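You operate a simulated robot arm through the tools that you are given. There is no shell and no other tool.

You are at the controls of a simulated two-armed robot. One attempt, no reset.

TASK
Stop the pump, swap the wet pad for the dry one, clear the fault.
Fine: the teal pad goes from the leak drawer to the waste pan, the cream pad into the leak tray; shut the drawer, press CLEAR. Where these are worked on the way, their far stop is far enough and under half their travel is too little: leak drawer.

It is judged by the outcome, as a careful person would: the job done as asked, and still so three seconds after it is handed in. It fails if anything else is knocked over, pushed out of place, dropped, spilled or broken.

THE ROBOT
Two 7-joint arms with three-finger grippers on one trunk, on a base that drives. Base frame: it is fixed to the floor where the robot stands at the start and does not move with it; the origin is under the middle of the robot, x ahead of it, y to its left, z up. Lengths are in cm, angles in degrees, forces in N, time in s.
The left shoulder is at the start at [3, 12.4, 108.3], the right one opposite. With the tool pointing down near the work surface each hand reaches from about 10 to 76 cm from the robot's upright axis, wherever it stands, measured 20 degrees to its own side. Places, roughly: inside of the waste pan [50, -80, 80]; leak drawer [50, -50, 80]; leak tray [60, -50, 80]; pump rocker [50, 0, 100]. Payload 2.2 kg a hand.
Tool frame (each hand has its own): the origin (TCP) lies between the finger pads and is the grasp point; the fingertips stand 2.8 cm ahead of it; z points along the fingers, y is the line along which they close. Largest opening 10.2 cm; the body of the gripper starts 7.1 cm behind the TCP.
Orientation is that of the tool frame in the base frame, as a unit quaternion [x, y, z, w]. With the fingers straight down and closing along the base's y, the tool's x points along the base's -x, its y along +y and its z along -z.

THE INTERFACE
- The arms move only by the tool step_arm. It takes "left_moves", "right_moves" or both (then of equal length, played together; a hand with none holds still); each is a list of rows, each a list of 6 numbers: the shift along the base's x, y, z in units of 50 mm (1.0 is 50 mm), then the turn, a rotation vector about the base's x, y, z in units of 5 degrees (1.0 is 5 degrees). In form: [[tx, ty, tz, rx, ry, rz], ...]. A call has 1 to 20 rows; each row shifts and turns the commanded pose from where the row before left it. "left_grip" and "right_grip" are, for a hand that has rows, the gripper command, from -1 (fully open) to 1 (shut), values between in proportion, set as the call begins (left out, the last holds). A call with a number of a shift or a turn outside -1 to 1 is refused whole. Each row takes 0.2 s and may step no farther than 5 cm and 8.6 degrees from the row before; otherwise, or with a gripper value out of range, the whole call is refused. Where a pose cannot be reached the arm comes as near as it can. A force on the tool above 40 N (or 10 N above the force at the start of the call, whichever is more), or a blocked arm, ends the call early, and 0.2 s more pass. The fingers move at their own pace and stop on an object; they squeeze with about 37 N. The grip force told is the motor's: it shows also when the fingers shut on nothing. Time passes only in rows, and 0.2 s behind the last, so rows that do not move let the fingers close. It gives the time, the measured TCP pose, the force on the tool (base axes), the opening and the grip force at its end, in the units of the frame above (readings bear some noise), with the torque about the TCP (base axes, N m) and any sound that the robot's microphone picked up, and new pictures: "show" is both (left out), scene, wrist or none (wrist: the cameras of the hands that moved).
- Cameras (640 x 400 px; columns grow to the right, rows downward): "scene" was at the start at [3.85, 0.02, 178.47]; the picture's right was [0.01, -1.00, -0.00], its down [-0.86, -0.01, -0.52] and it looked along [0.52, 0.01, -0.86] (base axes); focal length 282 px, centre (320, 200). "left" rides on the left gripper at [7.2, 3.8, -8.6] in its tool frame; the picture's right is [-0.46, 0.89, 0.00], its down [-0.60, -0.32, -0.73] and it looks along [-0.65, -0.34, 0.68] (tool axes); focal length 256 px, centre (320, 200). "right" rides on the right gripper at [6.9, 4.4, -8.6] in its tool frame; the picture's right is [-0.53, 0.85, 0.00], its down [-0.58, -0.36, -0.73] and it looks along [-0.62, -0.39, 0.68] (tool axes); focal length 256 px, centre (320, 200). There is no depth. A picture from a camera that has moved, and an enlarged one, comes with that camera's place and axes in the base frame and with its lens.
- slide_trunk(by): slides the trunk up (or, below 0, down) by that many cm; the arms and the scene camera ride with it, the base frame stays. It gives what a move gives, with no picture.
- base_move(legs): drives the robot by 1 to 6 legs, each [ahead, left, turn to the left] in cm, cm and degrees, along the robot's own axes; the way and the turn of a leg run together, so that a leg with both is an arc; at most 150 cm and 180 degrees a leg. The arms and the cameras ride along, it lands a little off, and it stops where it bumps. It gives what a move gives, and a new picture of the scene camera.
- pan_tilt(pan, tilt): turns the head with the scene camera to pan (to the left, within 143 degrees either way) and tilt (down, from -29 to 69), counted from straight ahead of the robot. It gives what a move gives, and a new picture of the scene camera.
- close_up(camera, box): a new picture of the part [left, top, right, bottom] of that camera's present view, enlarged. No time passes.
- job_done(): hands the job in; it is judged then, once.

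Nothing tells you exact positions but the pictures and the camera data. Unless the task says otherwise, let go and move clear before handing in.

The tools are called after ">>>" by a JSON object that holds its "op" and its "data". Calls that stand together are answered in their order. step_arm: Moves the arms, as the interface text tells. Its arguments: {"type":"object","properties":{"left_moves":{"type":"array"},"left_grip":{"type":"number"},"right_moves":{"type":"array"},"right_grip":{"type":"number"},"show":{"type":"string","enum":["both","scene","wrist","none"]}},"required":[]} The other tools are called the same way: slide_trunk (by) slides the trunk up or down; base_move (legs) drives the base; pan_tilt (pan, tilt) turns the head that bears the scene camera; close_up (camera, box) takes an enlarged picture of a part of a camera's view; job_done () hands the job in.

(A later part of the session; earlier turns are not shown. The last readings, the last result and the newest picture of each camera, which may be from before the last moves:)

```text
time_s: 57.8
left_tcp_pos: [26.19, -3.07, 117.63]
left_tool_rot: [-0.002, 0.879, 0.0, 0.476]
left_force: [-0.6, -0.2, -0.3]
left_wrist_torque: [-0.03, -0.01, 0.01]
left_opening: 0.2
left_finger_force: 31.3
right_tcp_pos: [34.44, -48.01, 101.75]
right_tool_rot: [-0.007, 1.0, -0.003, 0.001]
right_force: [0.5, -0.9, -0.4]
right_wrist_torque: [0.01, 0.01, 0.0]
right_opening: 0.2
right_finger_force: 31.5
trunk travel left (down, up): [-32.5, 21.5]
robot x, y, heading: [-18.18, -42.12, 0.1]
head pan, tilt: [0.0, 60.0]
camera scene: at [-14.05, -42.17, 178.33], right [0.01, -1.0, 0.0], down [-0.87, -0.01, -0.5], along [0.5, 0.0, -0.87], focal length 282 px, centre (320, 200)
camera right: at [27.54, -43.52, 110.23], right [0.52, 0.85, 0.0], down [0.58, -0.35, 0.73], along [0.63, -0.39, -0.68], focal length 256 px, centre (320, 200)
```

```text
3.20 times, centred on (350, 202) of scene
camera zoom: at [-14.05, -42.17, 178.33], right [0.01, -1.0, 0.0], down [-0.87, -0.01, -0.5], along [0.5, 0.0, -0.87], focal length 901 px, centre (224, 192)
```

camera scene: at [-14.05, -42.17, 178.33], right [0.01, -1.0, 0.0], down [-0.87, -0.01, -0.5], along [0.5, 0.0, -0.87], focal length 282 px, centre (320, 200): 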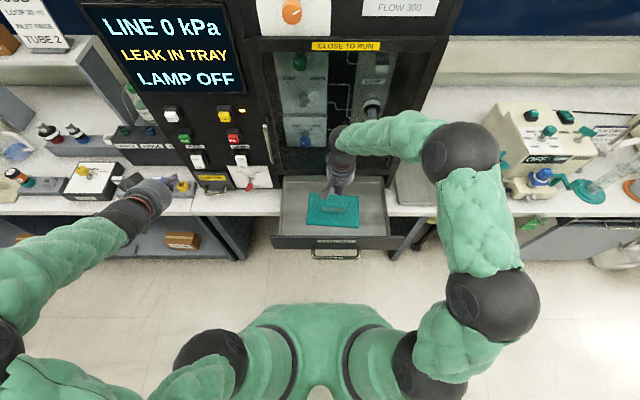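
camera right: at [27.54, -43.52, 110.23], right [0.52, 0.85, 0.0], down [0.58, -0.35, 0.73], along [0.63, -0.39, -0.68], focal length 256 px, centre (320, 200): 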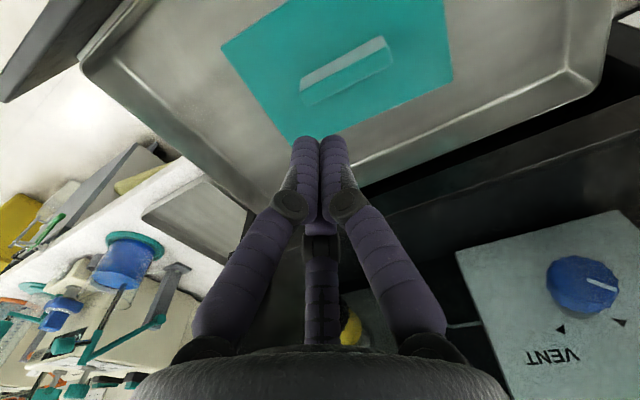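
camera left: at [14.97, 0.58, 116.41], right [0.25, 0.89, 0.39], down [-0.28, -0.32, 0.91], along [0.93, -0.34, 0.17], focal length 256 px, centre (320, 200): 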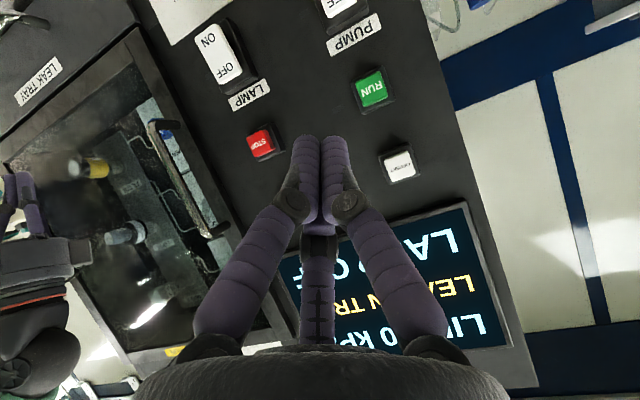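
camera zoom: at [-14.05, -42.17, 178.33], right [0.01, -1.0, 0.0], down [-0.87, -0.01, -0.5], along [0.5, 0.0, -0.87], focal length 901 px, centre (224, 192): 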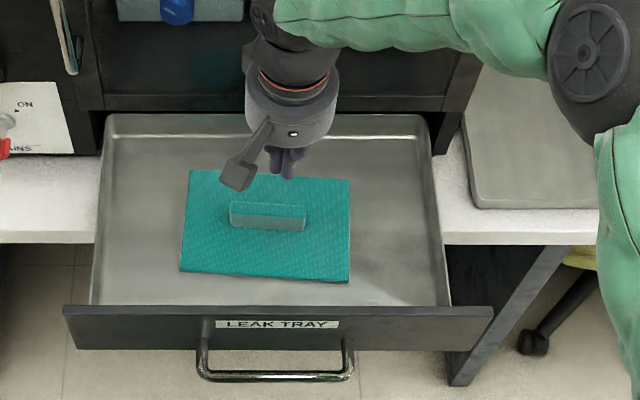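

I yaw the hand by 86° so the fingers close across the ridge, hover and open halfway.

>>> {"op": "step_arm", "data": {"right_moves": [[0.026, 0.01, -0.064, 0, 0, 0.956], [0.026, 0.01, -0.064, 0, 0, 0.956], [0.026, 0.01, -0.064, 0, 0, 0.956], [0.026, 0.01, -0.064, 0, 0, 0.956], [0.026, 0.01, -0.064, 0, 0, 0.956], [0.026, 0.01, -0.064, 0, 0, 0.956], [0.026, 0.01, -0.064, 0, 0, 0.956], [0.026, 0.01, -0.064, 0, 0, 0.956], [0.026, 0.01, -0.064, 0, 0, 0.956], [0.026, 0.01, -0.064, 0, 0, 0.956], [0.026, 0.01, -0.064, 0, 0, 0.956], [0.026, 0.01, -0.064, 0, 0, 0.956], [0.026, 0.01, -0.064, 0, 0, 0.956], [0.026, 0.01, -0.064, 0, 0, 0.956], [0.026, 0.01, -0.064, 0, 0, 0.956], [0.026, 0.01, -0.064, 0, 0, 0.956], [0.026, 0.01, -0.064, 0, 0, 0.956], [0.026, 0.01, -0.064, 0, 0, 0.956], [0, 0, 0, 0, 0, 0]], "right_grip": 0}}

>>> {"op": "close_up", "data": {"camera": "scene", "box": [270, 150, 430, 250]}}

```text
time_s: 61.8
left_tcp_pos: [26.31, -3.03, 117.71]
left_tool_rot: [-0.002, 0.879, 0.0, 0.477]
left_force: [0.4, -0.2, 0.5]
left_wrist_torque: [0.02, 0.0, -0.01]
left_opening: 0.2
left_finger_force: 32.0
right_tcp_pos: [36.8, -47.07, 95.63]
right_tool_rot: [-0.688, 0.726, 0.0, 0.003]
right_force: [-0.4, -0.4, 1.2]
right_wrist_torque: [0.02, 0.0, -0.01]
right_opening: 5.1
right_finger_force: 0.1
trunk travel left (down, up): [-32.5, 21.5]
robot x, y, heading: [-17.91, -42.43, 0.6]
head pan, tilt: [0.0, 60.0]
camera scene: at [-14.06, -42.16, 178.34], right [0.01, -1.0, 0.0], down [-0.87, -0.01, -0.5], along [0.5, 0.0, -0.87], focal length 282 px, centre (320, 200)
camera right: at [32.14, -53.71, 104.25], right [-0.82, 0.58, 0.0], down [0.39, 0.55, 0.74], along [0.43, 0.6, -0.68], focal length 256 px, centre (320, 200)
```

scene: 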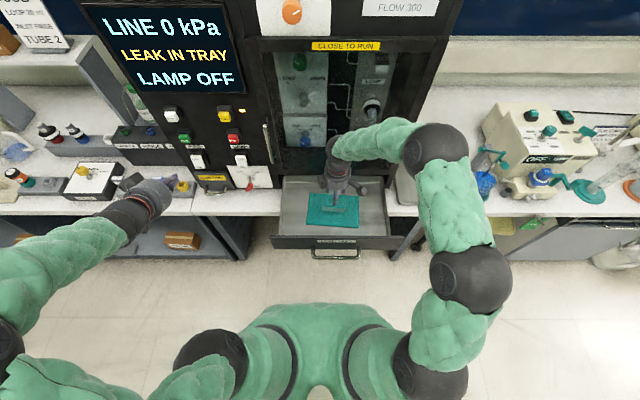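
right: 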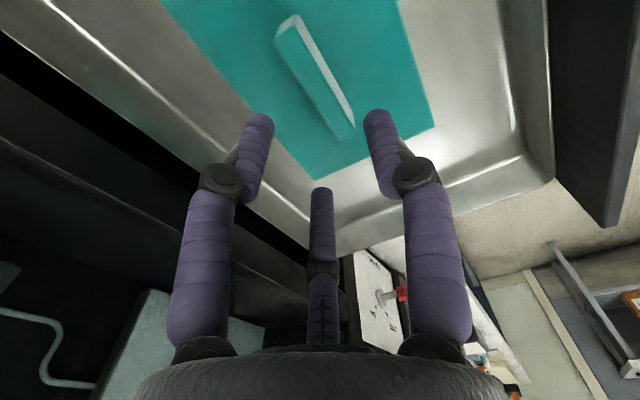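

```text
4.00 times, centred on (350, 200) of scene
camera zoom: at [-14.06, -42.16, 178.34], right [0.01, -1.0, 0.0], down [-0.87, -0.01, -0.5], along [0.5, 0.0, -0.87], focal length 1126 px, centre (200, 200)
```

zoom: 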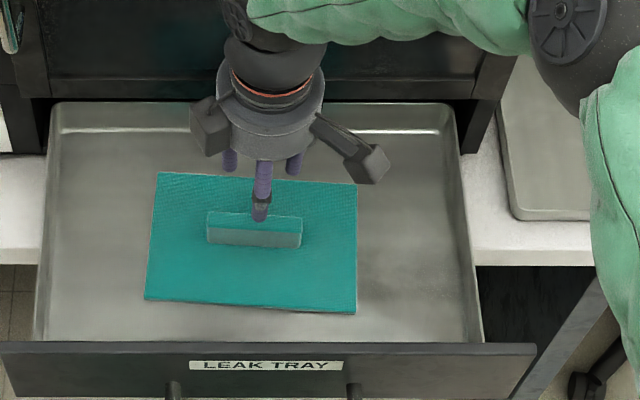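

The ridge is about 1.7 wide, 3.7 high and centred near [36.9, -47.5], top at z≈86; yaw matches. I descend around it.

>>> {"op": "step_arm", "data": {"right_moves": [[0.02, -0.03, -0.4, 0, 0, 0], [0, -0.03, -0.4, 0, 0, 0], [0, -0.03, -0.4, 0, 0, 0], [0, 0, -0.3, 0, 0, 0], [0, 0, -0.2, 0, 0, 0], [0, 0, -0.2, 0, 0, 0], [0, 0, 0, 0, 0, 0]]}}

>>> {"op": "close_up", "data": {"camera": "scene", "box": [270, 150, 430, 250]}}

```text
time_s: 63.4
left_tcp_pos: [26.09, -3.01, 117.68]
left_tool_rot: [-0.002, 0.88, 0.0, 0.476]
left_force: [0.3, 0.4, 0.0]
left_wrist_torque: [-0.02, 0.01, 0.01]
left_opening: 0.22
left_finger_force: 31.8
right_tcp_pos: [37.1, -47.52, 86.25]
right_tool_rot: [-0.688, 0.726, -0.001, 0.003]
right_force: [-0.9, 0.6, 0.4]
right_wrist_torque: [0.02, 0.0, 0.0]
right_opening: 5.1
right_finger_force: 0.0
trunk travel left (down, up): [-32.5, 21.5]
robot x, y, heading: [-17.93, -41.61, 0.4]
head pan, tilt: [0.0, 60.0]
camera scene: at [-14.07, -42.17, 178.34], right [0.01, -1.0, 0.0], down [-0.87, -0.01, -0.5], along [0.5, 0.0, -0.87], focal length 282 px, centre (320, 200)
camera right: at [32.33, -54.28, 94.83], right [-0.81, 0.58, 0.0], down [0.39, 0.55, 0.74], along [0.43, 0.6, -0.68], focal length 256 px, centre (320, 200)
```

scene: 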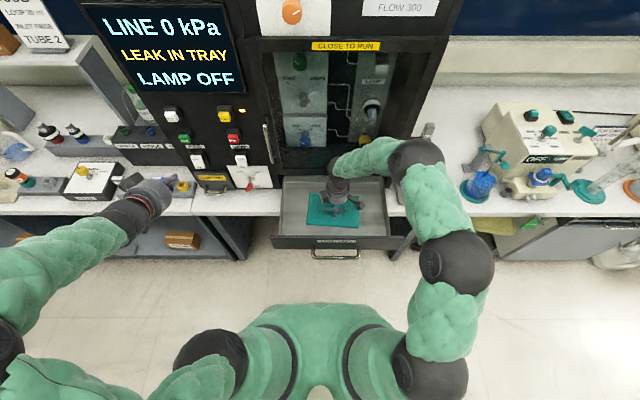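
right: 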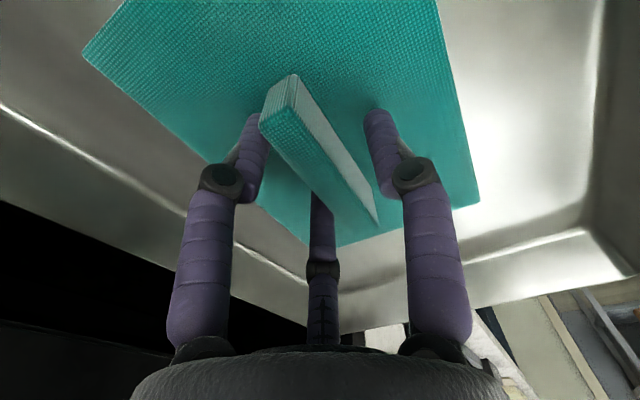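

```text
4.00 times, centred on (350, 200) of scene
camera zoom: at [-14.07, -42.17, 178.34], right [0.01, -1.0, 0.0], down [-0.87, -0.01, -0.5], along [0.5, 0.0, -0.87], focal length 1126 px, centre (200, 200)
```

zoom: 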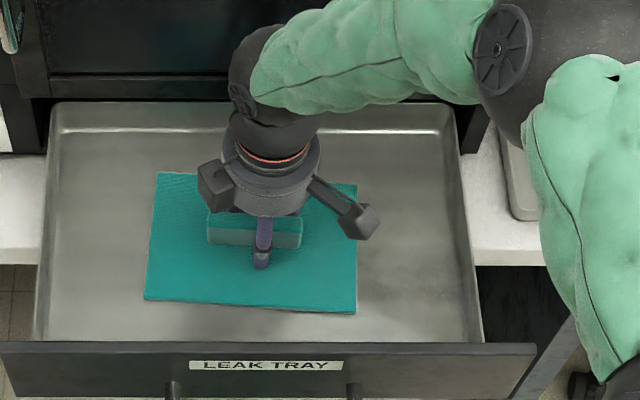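

The ridge sits between the fingers. I lower slightly and close.

>>> {"op": "step_arm", "data": {"right_moves": [[0, 0, -0.08, 0, 0, 0]], "show": "none"}}

>>> {"op": "step_arm", "data": {"right_moves": [[0, 0, 0, 0, 0, 0], [0, 0, 0, 0, 0, 0], [0, 0, 0, 0, 0, 0], [0, 0, 0, 0, 0, 0]], "right_grip": 1, "show": "wrist"}}

```text
time_s: 63.8
left_tcp_pos: [26.23, -3.08, 117.75]
left_tool_rot: [-0.002, 0.88, 0.0, 0.476]
left_force: [-0.5, -0.4, 0.0]
left_wrist_torque: [0.0, 0.0, 0.01]
left_opening: 0.23
left_finger_force: 31.7
right_tcp_pos: [37.08, -47.57, 85.93]
right_tool_rot: [-0.687, 0.727, 0.0, 0.003]
right_force: [-0.6, 1.3, 0.0]
right_wrist_torque: [0.01, 0.01, 0.0]
right_opening: 5.1
right_finger_force: 0.0
trunk travel left (down, up): [-32.5, 21.5]
robot x, y, heading: [-18.09, -41.94, 0.2]
head pan, tilt: [0.0, 60.0]
```

```text
time_s: 64.8
left_tcp_pos: [26.2, -3.0, 117.65]
left_tool_rot: [-0.002, 0.879, 0.0, 0.476]
left_force: [-0.8, 0.0, -0.6]
left_wrist_torque: [0.01, 0.03, 0.01]
left_opening: 0.21
left_finger_force: 31.6
right_tcp_pos: [36.99, -47.59, 85.75]
right_tool_rot: [-0.688, 0.726, 0.0, 0.003]
right_force: [0.5, 0.3, 3.5]
right_wrist_torque: [0.03, 0.3, -0.1]
right_opening: 2.67
right_finger_force: 37.3
trunk travel left (down, up): [-32.5, 21.5]
robot x, y, heading: [-17.64, -42.07, 0.2]
head pan, tilt: [0.0, 60.0]
camera right: at [32.33, -54.21, 94.43], right [-0.81, 0.58, 0.0], down [0.39, 0.55, 0.74], along [0.43, 0.6, -0.68], focal length 256 px, centre (320, 200)
```

right: 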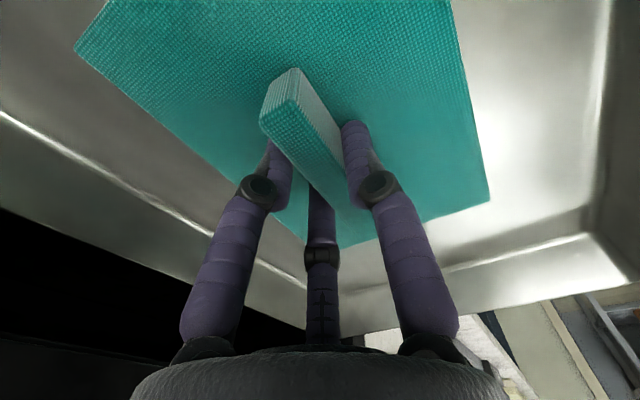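

The pad is gripped (2.7 cm opening, 37 N). I lift it straight up.

>>> {"op": "step_arm", "data": {"right_moves": [[0, 0, 0.2, 0, 0, 0], [0, 0, 0.4, 0, 0, 0], [-0.1, 0, 0.6, 0, 0, 0], [-0.1, 0, 0.7, 0, 0, 0], [-0.1, 0, 0.7, 0, 0, 0], [-0.1, 0, 0.7, 0, 0, 0], [0, 0, 0.7, 0, 0, 0], [0, 0, 0, 0, 0, 0]]}}

```text
time_s: 66.6
left_tcp_pos: [26.22, -2.95, 117.62]
left_tool_rot: [-0.002, 0.879, 0.0, 0.476]
left_force: [-1.2, -0.2, 1.1]
left_wrist_torque: [-0.02, 0.02, -0.02]
left_opening: 0.23
left_finger_force: 31.5
right_tcp_pos: [34.97, -47.28, 105.64]
right_tool_rot: [-0.688, 0.726, 0.0, 0.002]
right_force: [0.1, -0.6, -0.2]
right_wrist_torque: [0.02, 0.02, 0.0]
right_opening: 2.66
right_finger_force: 36.9
trunk travel left (down, up): [-32.5, 21.5]
robot x, y, heading: [-17.77, -42.16, 0.4]
head pan, tilt: [0.0, 60.0]
camera scene: at [-13.98, -42.15, 178.33], right [0.01, -1.0, 0.0], down [-0.87, -0.01, -0.5], along [0.5, 0.0, -0.87], focal length 282 px, centre (320, 200)
camera right: at [30.23, -54.0, 114.26], right [-0.82, 0.58, 0.0], down [0.39, 0.55, 0.73], along [0.43, 0.6, -0.68], focal length 256 px, centre (320, 200)
```

scene: 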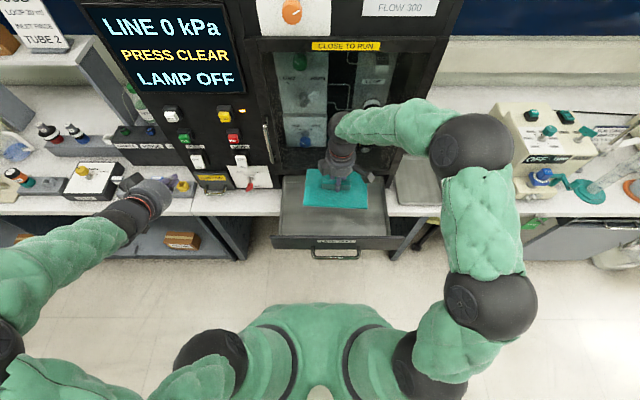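
right: 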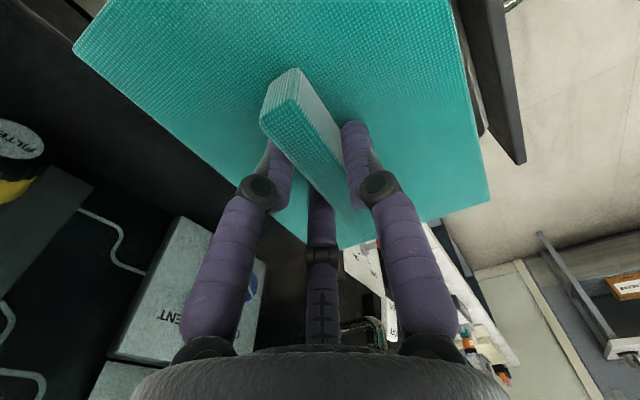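

The pad is lifted and the screen now reads PRESS CLEAR (to be done last). I drive right so the waste pan is in reach.

>>> {"op": "base_move", "data": {"legs": [[0, -33, 0]]}}

>>> {"op": "close_up", "data": {"camera": "scene", "box": [250, 120, 450, 245]}}

```text
time_s: 68.7
left_tcp_pos: [26.32, -34.88, 117.67]
left_tool_rot: [-0.002, 0.879, 0.001, 0.476]
left_force: [-0.1, 0.5, 0.1]
left_wrist_torque: [-0.03, 0.01, 0.02]
left_opening: 0.21
left_finger_force: 31.6
right_tcp_pos: [35.26, -79.21, 105.65]
right_tool_rot: [-0.689, 0.725, 0.0, 0.003]
right_force: [-0.5, 0.2, -1.2]
right_wrist_torque: [0.04, 0.04, -0.01]
right_opening: 2.65
right_finger_force: 36.8
trunk travel left (down, up): [-32.5, 21.5]
robot x, y, heading: [-17.57, -73.8, 0.7]
head pan, tilt: [0.0, 60.0]
camera scene: at [-13.78, -74.21, 178.33], right [0.01, -1.0, 0.0], down [-0.87, -0.01, -0.5], along [0.5, 0.01, -0.87], focal length 282 px, centre (320, 200)
```

scene: 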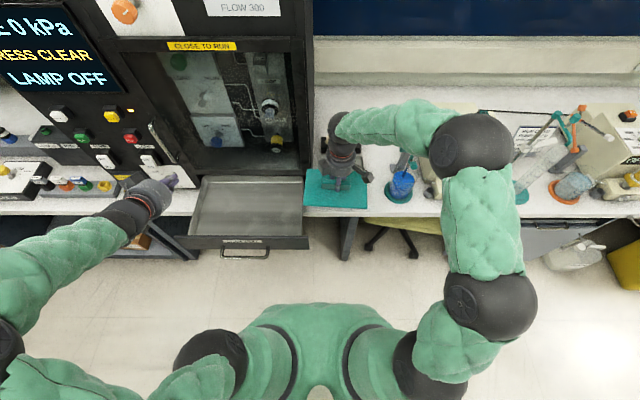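

```text
3.20 times, centred on (350, 182) of scene
camera zoom: at [-13.78, -74.21, 178.33], right [0.01, -1.0, 0.0], down [-0.87, -0.01, -0.5], along [0.5, 0.01, -0.87], focal length 901 px, centre (224, 256)
```

zoom: 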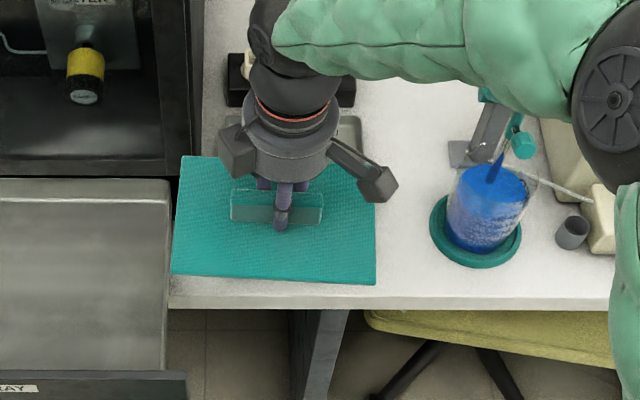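

I rotate the pad 85° back so its long side runs along the pan's long side, still high up and clear of the machine.

>>> {"op": "step_arm", "data": {"right_moves": [[0, -0.033, 0, 0, 0, -0.95], [0, -0.033, 0, 0, 0, -0.95], [0, -0.033, 0, 0, 0, -0.95], [0, -0.033, 0, 0, 0, -0.95], [0, -0.033, 0, 0, 0, -0.95], [0, -0.033, 0, 0, 0, -0.95], [0, -0.033, 0, 0, 0, -0.95], [0, -0.033, 0, 0, 0, -0.95], [0, -0.033, 0, 0, 0, -0.95], [0, -0.033, 0, 0, 0, -0.95], [0, -0.033, 0, 0, 0, -0.95], [0, -0.033, 0, 0, 0, -0.95], [0, -0.033, 0, 0, 0, -0.95], [0, -0.033, 0, 0, 0, -0.95], [0, -0.033, 0, 0, 0, -0.95], [0, -0.033, 0, 0, 0, -0.95], [0, -0.033, 0, 0, 0, -0.95], [0, -0.033, 0, 0, 0, -0.95], [0, 0, 0, 0, 0, 0]]}}

>>> {"op": "close_up", "data": {"camera": "scene", "box": [250, 120, 450, 245]}}

```text
time_s: 72.7
left_tcp_pos: [26.34, -34.82, 117.65]
left_tool_rot: [-0.003, 0.879, 0.001, 0.476]
left_force: [-0.5, -0.2, 0.4]
left_wrist_torque: [0.0, -0.01, 0.02]
left_opening: 0.19
left_finger_force: 31.9
right_tcp_pos: [35.15, -82.22, 105.67]
right_tool_rot: [-0.013, 1.0, -0.003, 0.002]
right_force: [-0.7, 0.1, -0.5]
right_wrist_torque: [0.01, 0.01, 0.02]
right_opening: 2.65
right_finger_force: 37.0
trunk travel left (down, up): [-32.5, 21.5]
robot x, y, heading: [-17.75, -74.08, 0.8]
head pan, tilt: [0.0, 60.0]
camera scene: at [-13.78, -74.09, 178.33], right [0.01, -1.0, 0.0], down [-0.87, -0.01, -0.5], along [0.5, 0.0, -0.87], focal length 282 px, centre (320, 200)
camera right: at [28.27, -78.01, 114.27], right [0.51, 0.86, 0.0], down [0.58, -0.35, 0.74], along [0.63, -0.38, -0.68], focal length 256 px, centre (320, 200)
```

scene: 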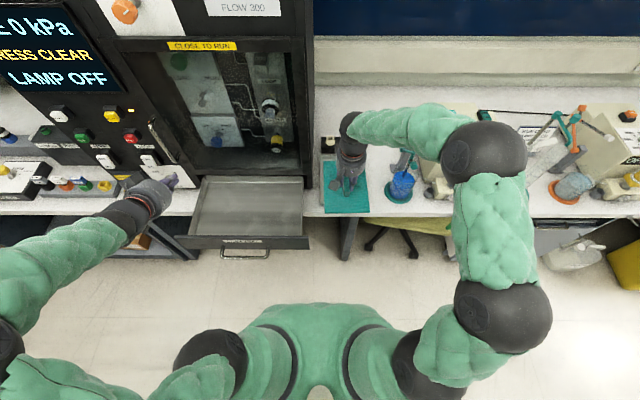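
right: 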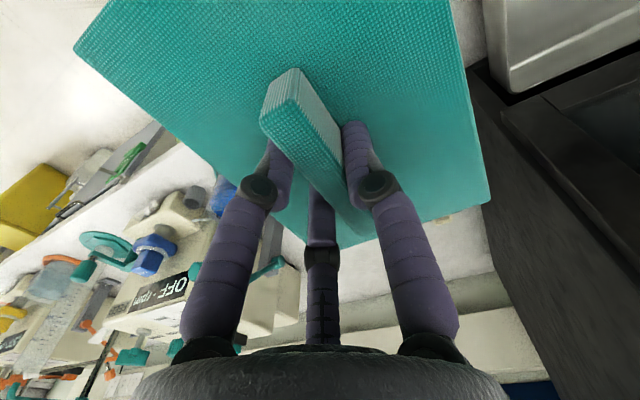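

```text
3.20 times, centred on (350, 182) of scene
camera zoom: at [-13.78, -74.09, 178.33], right [0.01, -1.0, 0.0], down [-0.87, -0.01, -0.5], along [0.5, 0.0, -0.87], focal length 901 px, centre (224, 256)
```

zoom: 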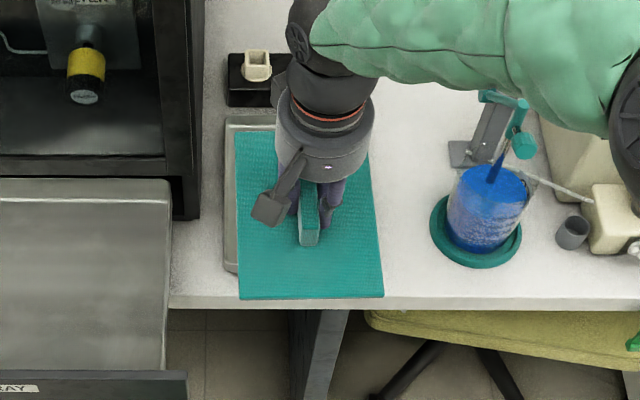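

The pan spans about x 40–64, y −74 to −92. I carry the pad over its middle and lower to hover.

>>> {"op": "step_arm", "data": {"right_moves": [[0.56, -0.026, 0, 0, 0, 0], [0.56, -0.026, 0, 0, 0, 0], [0.56, -0.026, 0, 0, 0, 0], [0.56, -0.026, 0, 0, 0, 0], [0.56, -0.026, 0, 0, 0, 0], [0.56, -0.026, 0, 0, 0, 0], [0, 0, -0.7, 0, 0, 0], [0, 0, -0.7, 0, 0, 0], [0, 0, -0.5, 0, 0, 0], [0, 0, 0, 0, 0, 0]]}}

>>> {"op": "close_up", "data": {"camera": "scene", "box": [270, 100, 430, 200]}}

```text
time_s: 74.9
left_tcp_pos: [26.29, -34.87, 117.62]
left_tool_rot: [-0.003, 0.879, 0.0, 0.477]
left_force: [0.6, -0.1, 0.0]
left_wrist_torque: [-0.01, 0.0, 0.05]
left_opening: 0.19
left_finger_force: 31.4
right_tcp_pos: [51.88, -83.07, 95.69]
right_tool_rot: [-0.012, 1.0, -0.002, 0.002]
right_force: [0.0, 0.0, -0.7]
right_wrist_torque: [-0.04, 0.02, 0.0]
right_opening: 2.68
right_finger_force: 37.3
trunk travel left (down, up): [-32.5, 21.5]
robot x, y, heading: [-17.4, -74.06, 0.4]
head pan, tilt: [0.0, 60.0]
camera scene: at [-13.79, -74.06, 178.34], right [0.01, -1.0, 0.0], down [-0.87, -0.01, -0.5], along [0.5, 0.0, -0.87], focal length 282 px, centre (320, 200)
camera right: at [44.94, -78.84, 104.31], right [0.51, 0.86, 0.0], down [0.58, -0.35, 0.74], along [0.63, -0.38, -0.68], focal length 256 px, centre (320, 200)
```

scene: 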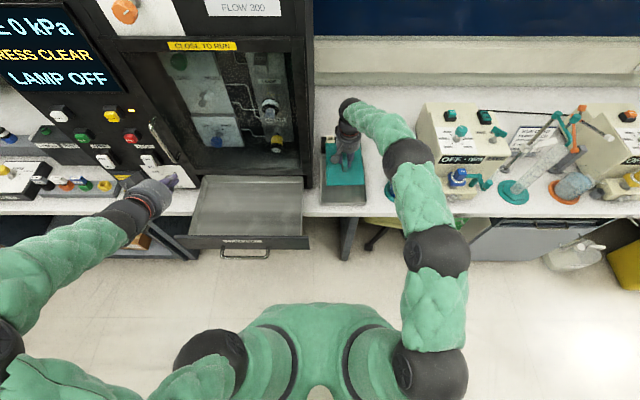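
right: 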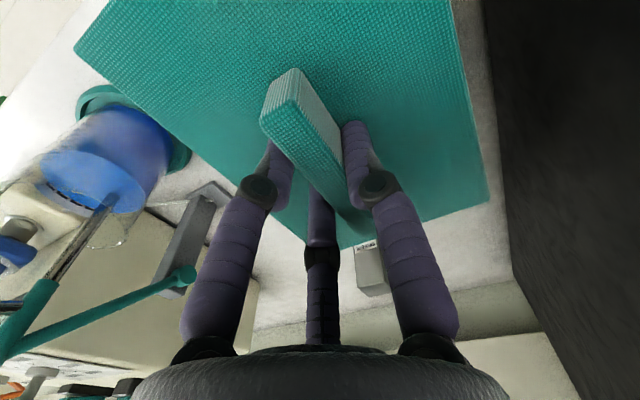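

```text
4.00 times, centred on (350, 150) of scene
camera zoom: at [-13.79, -74.06, 178.34], right [0.01, -1.0, 0.0], down [-0.87, -0.01, -0.5], along [0.5, 0.0, -0.87], focal length 1126 px, centre (200, 400)
```

zoom: 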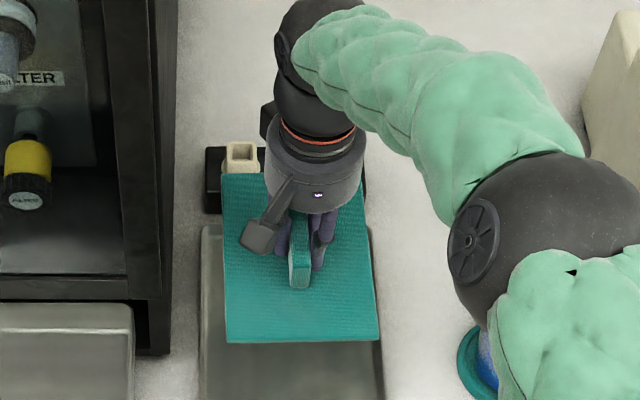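

The pad is centred over the pan. I lower it gently.

>>> {"op": "step_arm", "data": {"right_moves": [[0.03, 0, -0.4, 0, 0, 0], [0, 0, -0.4, 0, 0, 0], [0, 0, -0.4, 0, 0, 0], [0, 0, -0.3, 0, 0, 0], [0, 0, -0.2, 0, 0, 0], [0, 0, -0.15, 0, 0, 0], [0, 0, 0, 0, 0, 0]], "show": "none"}}

>>> {"op": "close_up", "data": {"camera": "scene", "box": [270, 100, 430, 200]}}

```text
time_s: 76.5
left_tcp_pos: [26.3, -34.87, 117.65]
left_tool_rot: [-0.003, 0.879, 0.001, 0.477]
left_force: [0.1, -0.2, 0.1]
left_wrist_torque: [-0.01, -0.01, 0.0]
left_opening: 0.23
left_finger_force: 31.7
right_tcp_pos: [52.14, -82.95, 86.99]
right_tool_rot: [-0.012, 1.0, -0.002, 0.003]
right_force: [0.4, -0.6, -0.4]
right_wrist_torque: [-0.01, 0.0, 0.02]
right_opening: 2.63
right_finger_force: 37.0
trunk travel left (down, up): [-32.5, 21.5]
robot x, y, heading: [-17.32, -73.64, 0.7]
head pan, tilt: [0.0, 60.0]
```

```text
4.00 times, centred on (350, 150) of scene
camera zoom: at [-13.78, -74.09, 178.34], right [0.01, -1.0, 0.0], down [-0.87, -0.01, -0.5], along [0.5, 0.0, -0.87], focal length 1126 px, centre (200, 400)
```

zoom: 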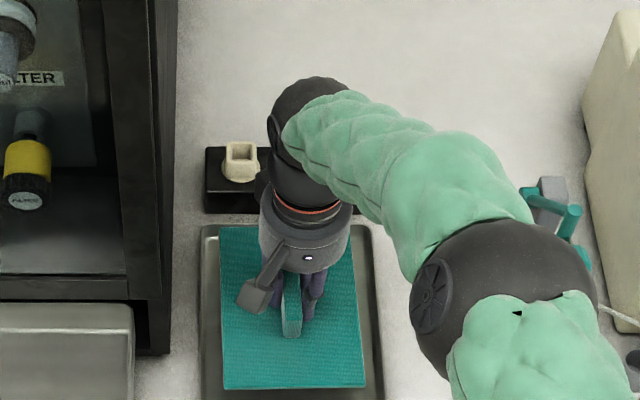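

The pad is just above the pan floor. I check the elbow's clearance to the blue device before the last bit.

>>> {"op": "close_up", "data": {"camera": "scene", "box": [300, 80, 540, 230]}}

>>> {"op": "close_up", "data": {"camera": "left", "box": [0, 0, 640, 400]}}

>>> {"op": "close_up", "data": {"camera": "right", "box": [0, 0, 640, 400]}}

```text
2.67 times, centred on (420, 155) of scene
camera zoom: at [-13.78, -74.09, 178.34], right [0.01, -1.0, 0.0], down [-0.87, -0.01, -0.5], along [0.5, 0.0, -0.87], focal length 750 px, centre (53, 320)
```

zoom: 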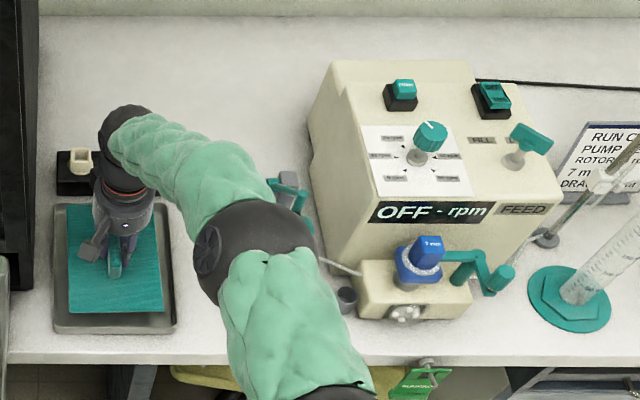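

```text
1.00 times, centred on (320, 200) of left (not enlarged: the box is as wide or as high as the picture)
camera zoom: at [15.25, -31.26, 116.33], right [0.25, 0.89, 0.39], down [-0.28, -0.32, 0.91], along [0.93, -0.33, 0.17], focal length 256 px, centre (320, 200)
```

zoom: 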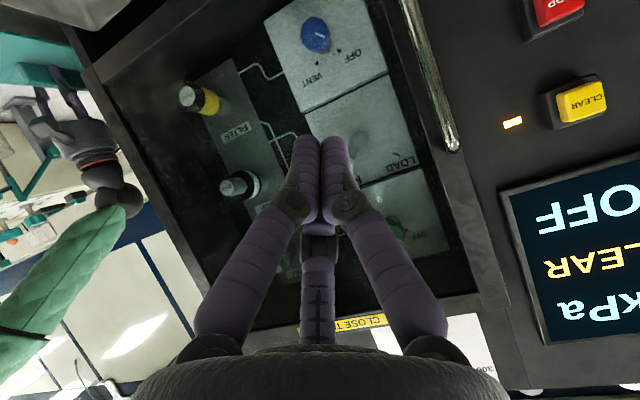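

```text
1.00 times, centred on (320, 200) of right (not enlarged: the box is as wide or as high as the picture)
camera zoom: at [45.14, -78.78, 95.49], right [0.51, 0.86, 0.0], down [0.58, -0.35, 0.74], along [0.63, -0.38, -0.68], focal length 256 px, centre (320, 200)
```

zoom: 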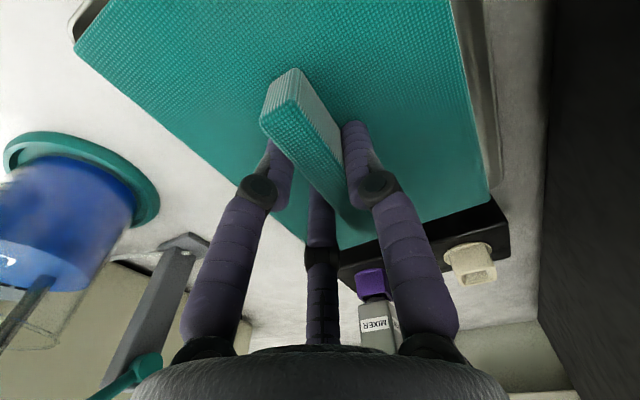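

The elbow is well above the device. I lower the last couple of centimetres.

>>> {"op": "step_arm", "data": {"right_moves": [[0, 0, -0.12, 0, 0, 0], [0, 0, -0.1, 0, 0, 0], [0, 0, -0.1, 0, 0, 0], [0, 0, 0, 0, 0, 0]], "show": "none"}}

```text
time_s: 77.5
left_tcp_pos: [26.45, -34.85, 117.65]
left_tool_rot: [-0.003, 0.879, 0.0, 0.476]
left_force: [-0.4, 0.3, 0.4]
left_wrist_torque: [0.03, 0.01, 0.02]
left_opening: 0.22
left_finger_force: 31.3
right_tcp_pos: [52.17, -82.93, 85.34]
right_tool_rot: [-0.013, 1.0, -0.002, 0.002]
right_force: [0.3, -1.0, -0.5]
right_wrist_torque: [-0.04, -0.01, 0.01]
right_opening: 2.65
right_finger_force: 36.5
trunk travel left (down, up): [-32.5, 21.5]
robot x, y, heading: [-17.51, -74.04, 0.7]
head pan, tilt: [0.0, 60.0]
```

>>> {"op": "step_arm", "data": {"right_moves": [[0, 0, -0.08, 0, 0, 0], [0, 0, -0.08, 0, 0, 0], [0, 0, -0.08, 0, 0, 0], [0, 0, 0, 0, 0, 0]], "show": "wrist"}}

```text
time_s: 78.5
left_tcp_pos: [26.47, -34.98, 117.75]
left_tool_rot: [-0.003, 0.879, 0.0, 0.477]
left_force: [-0.1, 1.1, 0.5]
left_wrist_torque: [0.0, -0.02, 0.02]
left_opening: 0.2
left_finger_force: 31.1
right_tcp_pos: [52.14, -82.82, 84.13]
right_tool_rot: [-0.013, 1.0, -0.003, 0.002]
right_force: [-0.4, -0.2, -0.2]
right_wrist_torque: [0.01, 0.0, 0.01]
right_opening: 2.65
right_finger_force: 36.9
trunk travel left (down, up): [-32.5, 21.5]
robot x, y, heading: [-17.72, -73.9, 0.4]
head pan, tilt: [0.0, 60.0]
camera right: at [45.14, -78.69, 92.65], right [0.51, 0.86, 0.0], down [0.58, -0.35, 0.74], along [0.63, -0.38, -0.68], focal length 256 px, centre (320, 200)
```

right: 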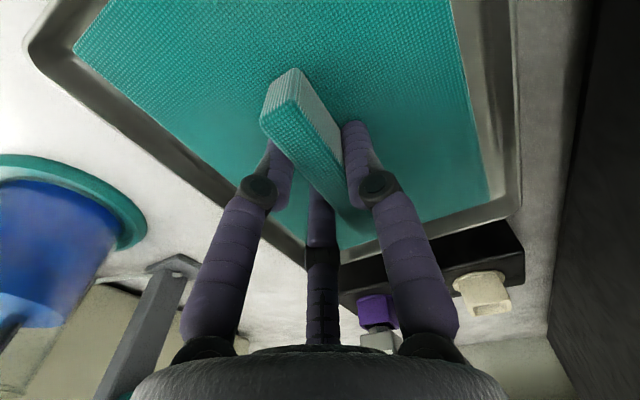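

The pad is between the pan rims, no contact yet. I continue down carefully.

>>> {"op": "step_arm", "data": {"right_moves": [[0, 0, -0.08, 0, 0, 0], [0, 0, -0.08, 0, 0, 0], [0, 0, -0.08, 0, 0, 0], [0, 0, 0, 0, 0, 0]], "show": "wrist"}}

```text
time_s: 79.5
left_tcp_pos: [26.41, -34.81, 117.77]
left_tool_rot: [-0.002, 0.879, 0.0, 0.476]
left_force: [-0.7, 0.3, 0.8]
left_wrist_torque: [0.04, 0.01, 0.0]
left_opening: 0.21
left_finger_force: 32.2
right_tcp_pos: [52.13, -83.07, 82.88]
right_tool_rot: [-0.013, 1.0, -0.003, 0.002]
right_force: [0.6, 1.2, -1.4]
right_wrist_torque: [0.02, -0.03, 0.0]
right_opening: 2.63
right_finger_force: 36.9
trunk travel left (down, up): [-32.5, 21.5]
robot x, y, heading: [-17.38, -73.94, 0.4]
head pan, tilt: [0.0, 60.0]
camera right: at [45.22, -78.78, 91.47], right [0.51, 0.86, 0.0], down [0.58, -0.35, 0.74], along [0.63, -0.38, -0.68], focal length 256 px, centre (320, 200)
```

right: 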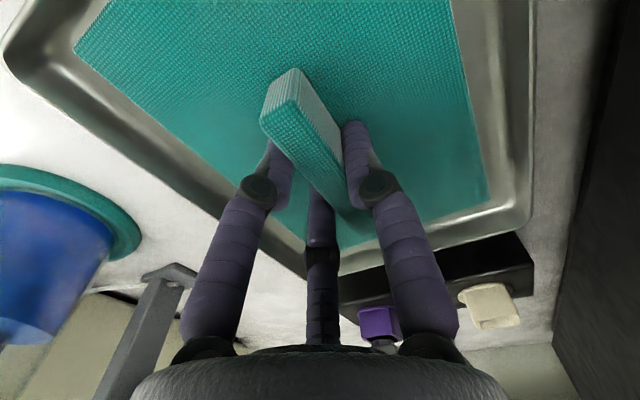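

>>> {"op": "step_arm", "data": {"right_moves": [[0, 0, -0.08, 0, 0, 0], [0, 0, -0.08, 0, 0, 0], [0, 0, -0.08, 0, 0, 0], [0, 0, 0, 0, 0, 0]], "show": "wrist"}}

```text
time_s: 80.7
left_tcp_pos: [26.26, -34.86, 117.64]
left_tool_rot: [-0.003, 0.879, 0.0, 0.477]
left_force: [-0.2, 0.4, 0.0]
left_wrist_torque: [0.0, 0.01, -0.02]
left_opening: 0.22
left_finger_force: 31.5
right_tcp_pos: [52.55, -83.07, 82.38]
right_tool_rot: [-0.012, 1.0, -0.002, 0.008]
right_force: [-4.2, -0.6, 14.7]
right_wrist_torque: [0.37, 0.74, 0.16]
right_opening: 2.64
right_finger_force: 36.8
trunk travel left (down, up): [-32.5, 21.5]
robot x, y, heading: [-17.48, -74.09, 0.7]
head pan, tilt: [0.0, 60.0]
stopped in row 4 (right hand): the force on the tool passed its limit at 41 N (the readings are from after the stop); the commanded pose is now the measured one
camera right: at [45.52, -78.82, 90.92], right [0.51, 0.86, 0.0], down [0.57, -0.35, 0.74], along [0.64, -0.38, -0.67], focal length 256 px, centre (320, 200)
```

right: 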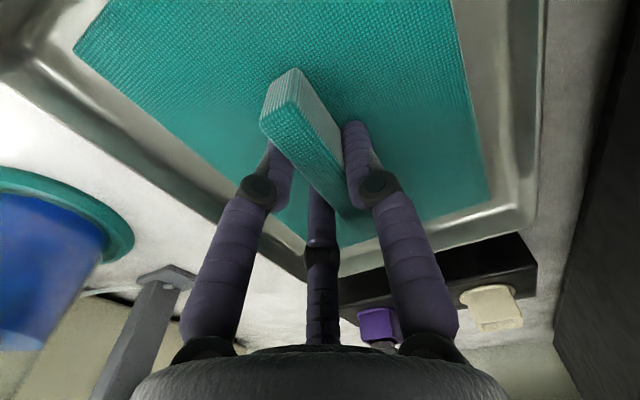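

The pad touches the pan floor. I open the fingers and rise straight up.

>>> {"op": "step_arm", "data": {"right_moves": [[0, 0, 0.02, 0, 0, 0], [0, 0, 0, 0, 0, 0], [0, 0, 0, 0, 0, 0], [0, 0, 0.2, 0, 0, 0], [0, 0, 0.4, 0, 0, 0], [0, 0, 0.6, 0, 0, 0], [0, 0, 0.8, 0, 0, 0], [0, 0, 0.8, 0, 0, 0], [0, 0, 0.8, 0, 0, 0]], "right_grip": 0}}

>>> {"op": "close_up", "data": {"camera": "scene", "box": [270, 100, 430, 200]}}

```text
time_s: 82.7
left_tcp_pos: [26.32, -34.81, 117.67]
left_tool_rot: [-0.002, 0.879, 0.0, 0.477]
left_force: [-0.3, 0.0, 0.9]
left_wrist_torque: [-0.01, -0.05, 0.03]
left_opening: 0.21
left_finger_force: 31.5
right_tcp_pos: [52.25, -83.1, 100.21]
right_tool_rot: [-0.012, 1.0, -0.002, 0.005]
right_force: [-0.4, 0.4, -0.3]
right_wrist_torque: [-0.01, 0.0, 0.02]
right_opening: 5.11
right_finger_force: 0.1
trunk travel left (down, up): [-32.5, 21.5]
robot x, y, heading: [-17.71, -74.11, 0.8]
head pan, tilt: [0.0, 60.0]
camera scene: at [-13.89, -74.1, 178.34], right [0.01, -1.0, 0.0], down [-0.87, -0.01, -0.5], along [0.5, 0.0, -0.87], focal length 282 px, centre (320, 200)
camera right: at [45.18, -78.8, 108.81], right [0.51, 0.86, 0.0], down [0.58, -0.35, 0.74], along [0.63, -0.38, -0.67], focal length 256 px, centre (320, 200)
```

scene: 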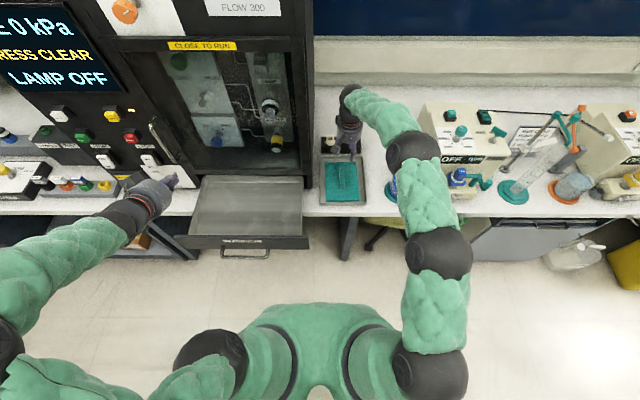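
right: 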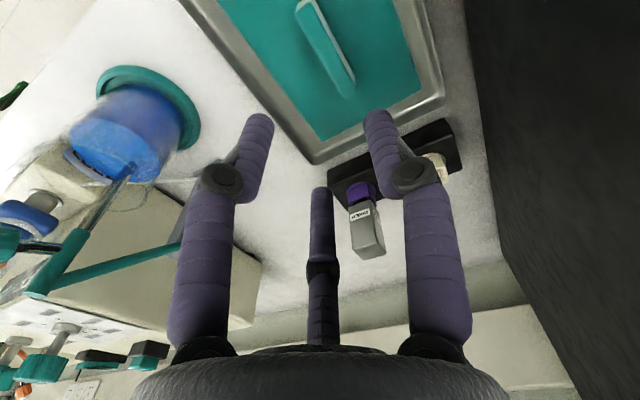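

```text
4.00 times, centred on (350, 150) of scene
camera zoom: at [-13.89, -74.1, 178.34], right [0.01, -1.0, 0.0], down [-0.87, -0.01, -0.5], along [0.5, 0.0, -0.87], focal length 1126 px, centre (200, 400)
```

zoom: 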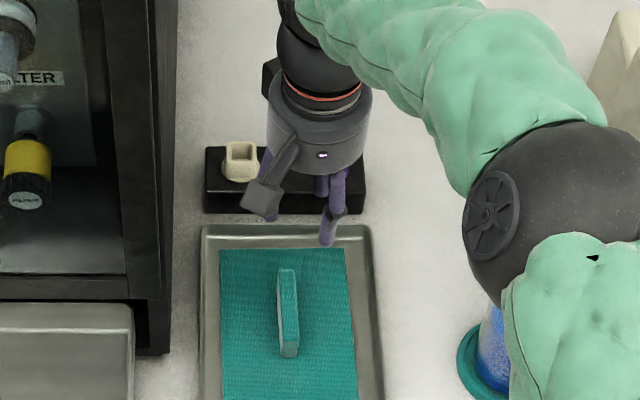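

The teal pad lies neatly in the pan. I raise and retract the right hand, turning it for the cream pad's ridge, before driving over.

>>> {"op": "step_arm", "data": {"right_moves": [[0, 0, 0.9, 0, 0, 0], [0, 0, 0.9, 0, 0, 0], [-0.19, 0.02, 0.1, 0, 0, 0.984], [-0.19, 0.02, 0.1, 0, 0, 0.984], [-0.19, 0.02, 0.1, 0, 0, 0.984], [-0.19, 0.02, 0.1, 0, 0, 0.984], [-0.19, 0.02, 0.1, 0, 0, 0.984], [-0.19, 0.02, 0.1, 0, 0, 0.984], [-0.19, 0.02, 0.1, 0, 0, 0.984], [-0.19, 0.02, 0.1, 0, 0, 0.984], [-0.19, 0.02, 0, 0, 0, 0.984], [-0.19, 0.02, 0, 0, 0, 0.984], [-0.19, 0.02, 0, 0, 0, 0.984], [-0.19, 0.02, 0, 0, 0, 0.984], [-0.19, 0.02, 0, 0, 0, 0.984], [-0.19, 0.02, 0, 0, 0, 0.984], [-0.19, 0.02, 0, 0, 0, 0.984], [-0.19, 0.02, 0, 0, 0, 0.984], [-0.19, 0.02, 0, 0, 0, 0.984], [-0.19, 0.02, 0, 0, 0, 0.984]], "show": "scene"}}

>>> {"op": "close_up", "data": {"camera": "scene", "box": [270, 120, 430, 220]}}

```text
time_s: 86.9
left_tcp_pos: [26.31, -34.85, 117.78]
left_tool_rot: [-0.003, 0.879, 0.001, 0.476]
left_force: [0.0, -0.2, 0.5]
left_wrist_torque: [0.01, 0.01, 0.01]
left_opening: 0.21
left_finger_force: 31.4
right_tcp_pos: [35.19, -81.2, 113.13]
right_tool_rot: [0.708, -0.706, -0.001, -0.007]
right_force: [0.3, -0.2, -0.2]
right_wrist_torque: [0.0, 0.01, 0.03]
right_opening: 5.1
right_finger_force: 0.0
trunk travel left (down, up): [-32.5, 21.5]
robot x, y, heading: [-17.79, -74.21, 0.6]
head pan, tilt: [0.0, 60.0]
camera scene: at [-13.85, -74.1, 178.34], right [0.01, -1.0, 0.0], down [-0.87, -0.01, -0.5], along [0.5, 0.0, -0.87], focal length 282 px, centre (320, 200)
```

scene: 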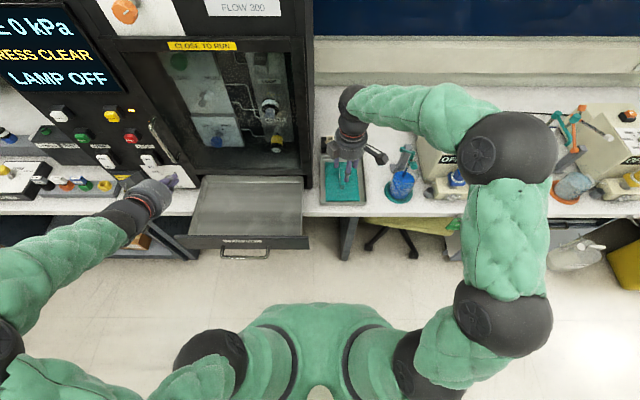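

```text
4.00 times, centred on (350, 170) of scene
camera zoom: at [-13.85, -74.1, 178.34], right [0.01, -1.0, 0.0], down [-0.87, -0.01, -0.5], along [0.5, 0.0, -0.87], focal length 1126 px, centre (200, 320)
```

zoom: 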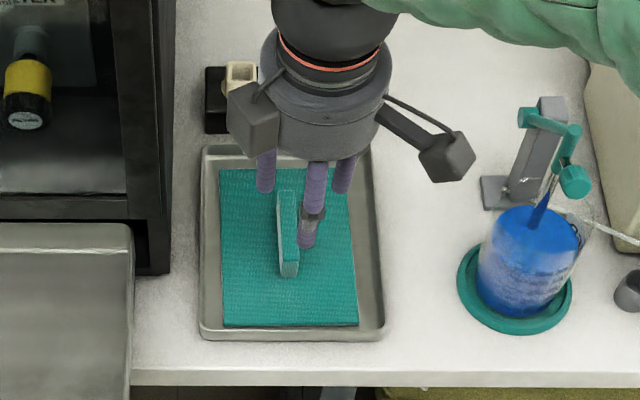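

Drive left to the cream pad in two legs, then look.

>>> {"op": "base_move", "data": {"legs": [[0, 85, 0], [0, 85, 0]]}}

>>> {"op": "close_up", "data": {"camera": "scene", "box": [240, 100, 400, 200]}}

```text
time_s: 95.5
left_tcp_pos: [20.92, 134.94, 117.65]
left_tool_rot: [-0.016, 0.879, 0.007, 0.476]
left_force: [0.1, -0.2, 0.1]
left_wrist_torque: [-0.02, -0.01, 0.0]
left_opening: 0.21
left_finger_force: 31.1
right_tcp_pos: [31.36, 88.91, 113.18]
right_tool_rot: [0.717, -0.697, -0.001, -0.006]
right_force: [-0.7, 0.5, -0.2]
right_wrist_torque: [0.01, 0.01, 0.04]
right_opening: 5.09
right_finger_force: 0.1
trunk travel left (down, up): [-32.5, 21.5]
robot x, y, heading: [-21.58, 94.7, 2.4]
head pan, tilt: [0.0, 60.0]
camera scene: at [-17.91, 94.59, 178.33], right [0.04, -1.0, 0.0], down [-0.87, -0.03, -0.5], along [0.5, 0.02, -0.87], focal length 282 px, centre (320, 200)
```

scene: 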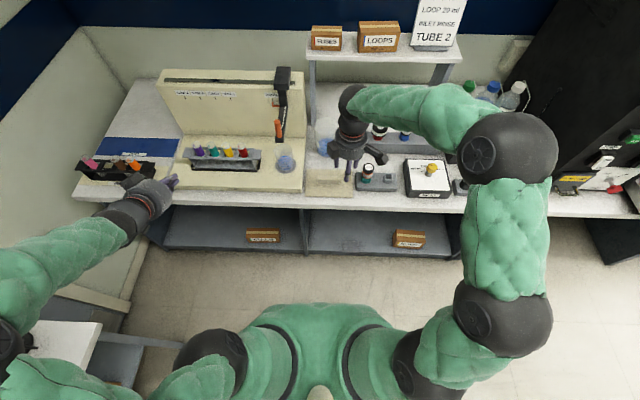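

```text
4.00 times, centred on (320, 150) of scene
camera zoom: at [-17.91, 94.59, 178.33], right [0.04, -1.0, 0.0], down [-0.87, -0.03, -0.5], along [0.5, 0.02, -0.87], focal length 1126 px, centre (320, 400)
```

zoom: 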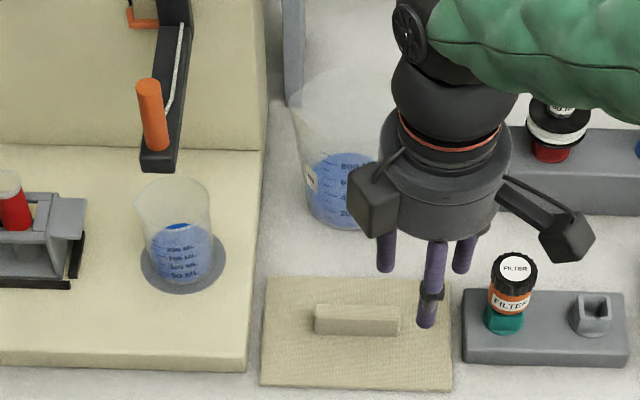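

The cream pad's ridge is at about [48, 93.3]. I straighten the heading and come 14 cm forward.

>>> {"op": "base_move", "data": {"legs": [[0, 0, -2.2], [14, 1, 0]]}}

>>> {"op": "close_up", "data": {"camera": "scene", "box": [240, 130, 400, 230]}}

>>> {"op": "close_up", "data": {"camera": "right", "box": [0, 0, 640, 400]}}

```text
time_s: 97.2
left_tcp_pos: [37.5, 134.4, 117.64]
left_tool_rot: [0.0, 0.88, -0.001, 0.475]
left_force: [-0.1, 0.2, -0.4]
left_wrist_torque: [0.02, -0.01, 0.04]
left_opening: 0.23
left_finger_force: 31.8
right_tcp_pos: [46.08, 87.86, 113.16]
right_tool_rot: [-0.704, 0.71, 0.002, 0.004]
right_force: [1.4, -0.5, -1.1]
right_wrist_torque: [-0.02, 0.07, 0.01]
right_opening: 5.09
right_finger_force: 0.1
trunk travel left (down, up): [-32.5, 21.5]
robot x, y, heading: [-6.65, 95.52, 0.2]
head pan, tilt: [0.0, 60.0]
camera scene: at [-2.87, 95.41, 178.33], right [0.0, -1.0, 0.0], down [-0.87, 0.0, -0.5], along [0.5, 0.0, -0.87], focal length 282 px, centre (320, 200)
```

scene: 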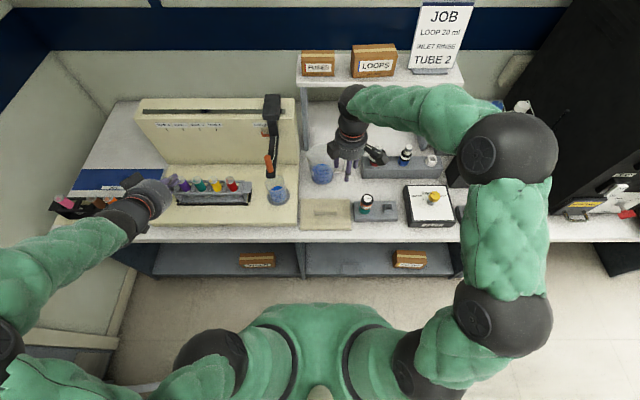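

```text
4.00 times, centred on (320, 180) of scene
camera zoom: at [-2.87, 95.41, 178.33], right [0.0, -1.0, 0.0], down [-0.87, 0.0, -0.5], along [0.5, 0.0, -0.87], focal length 1126 px, centre (320, 280)
```

zoom: 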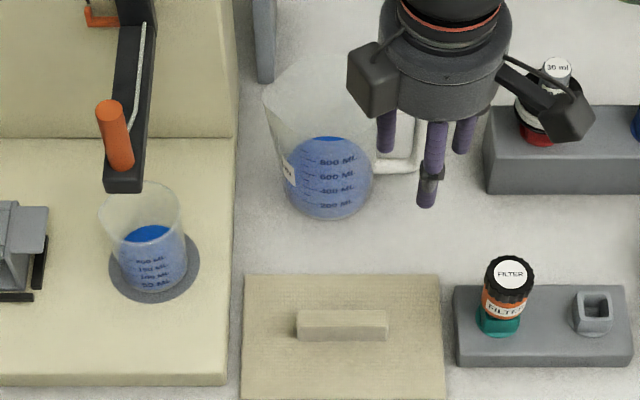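

```text
1.00 times, centred on (320, 200) of right (not enlarged: the box is as wide or as high as the picture)
camera zoom: at [41.66, 80.96, 121.62], right [-0.84, 0.54, 0.0], down [0.37, 0.57, 0.74], along [0.4, 0.62, -0.67], focal length 256 px, centre (320, 200)
```

zoom: 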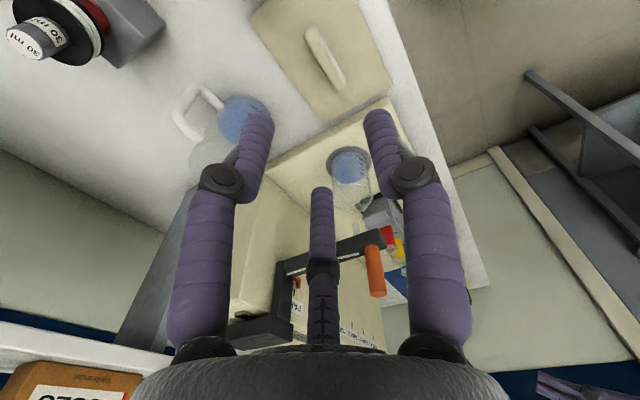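

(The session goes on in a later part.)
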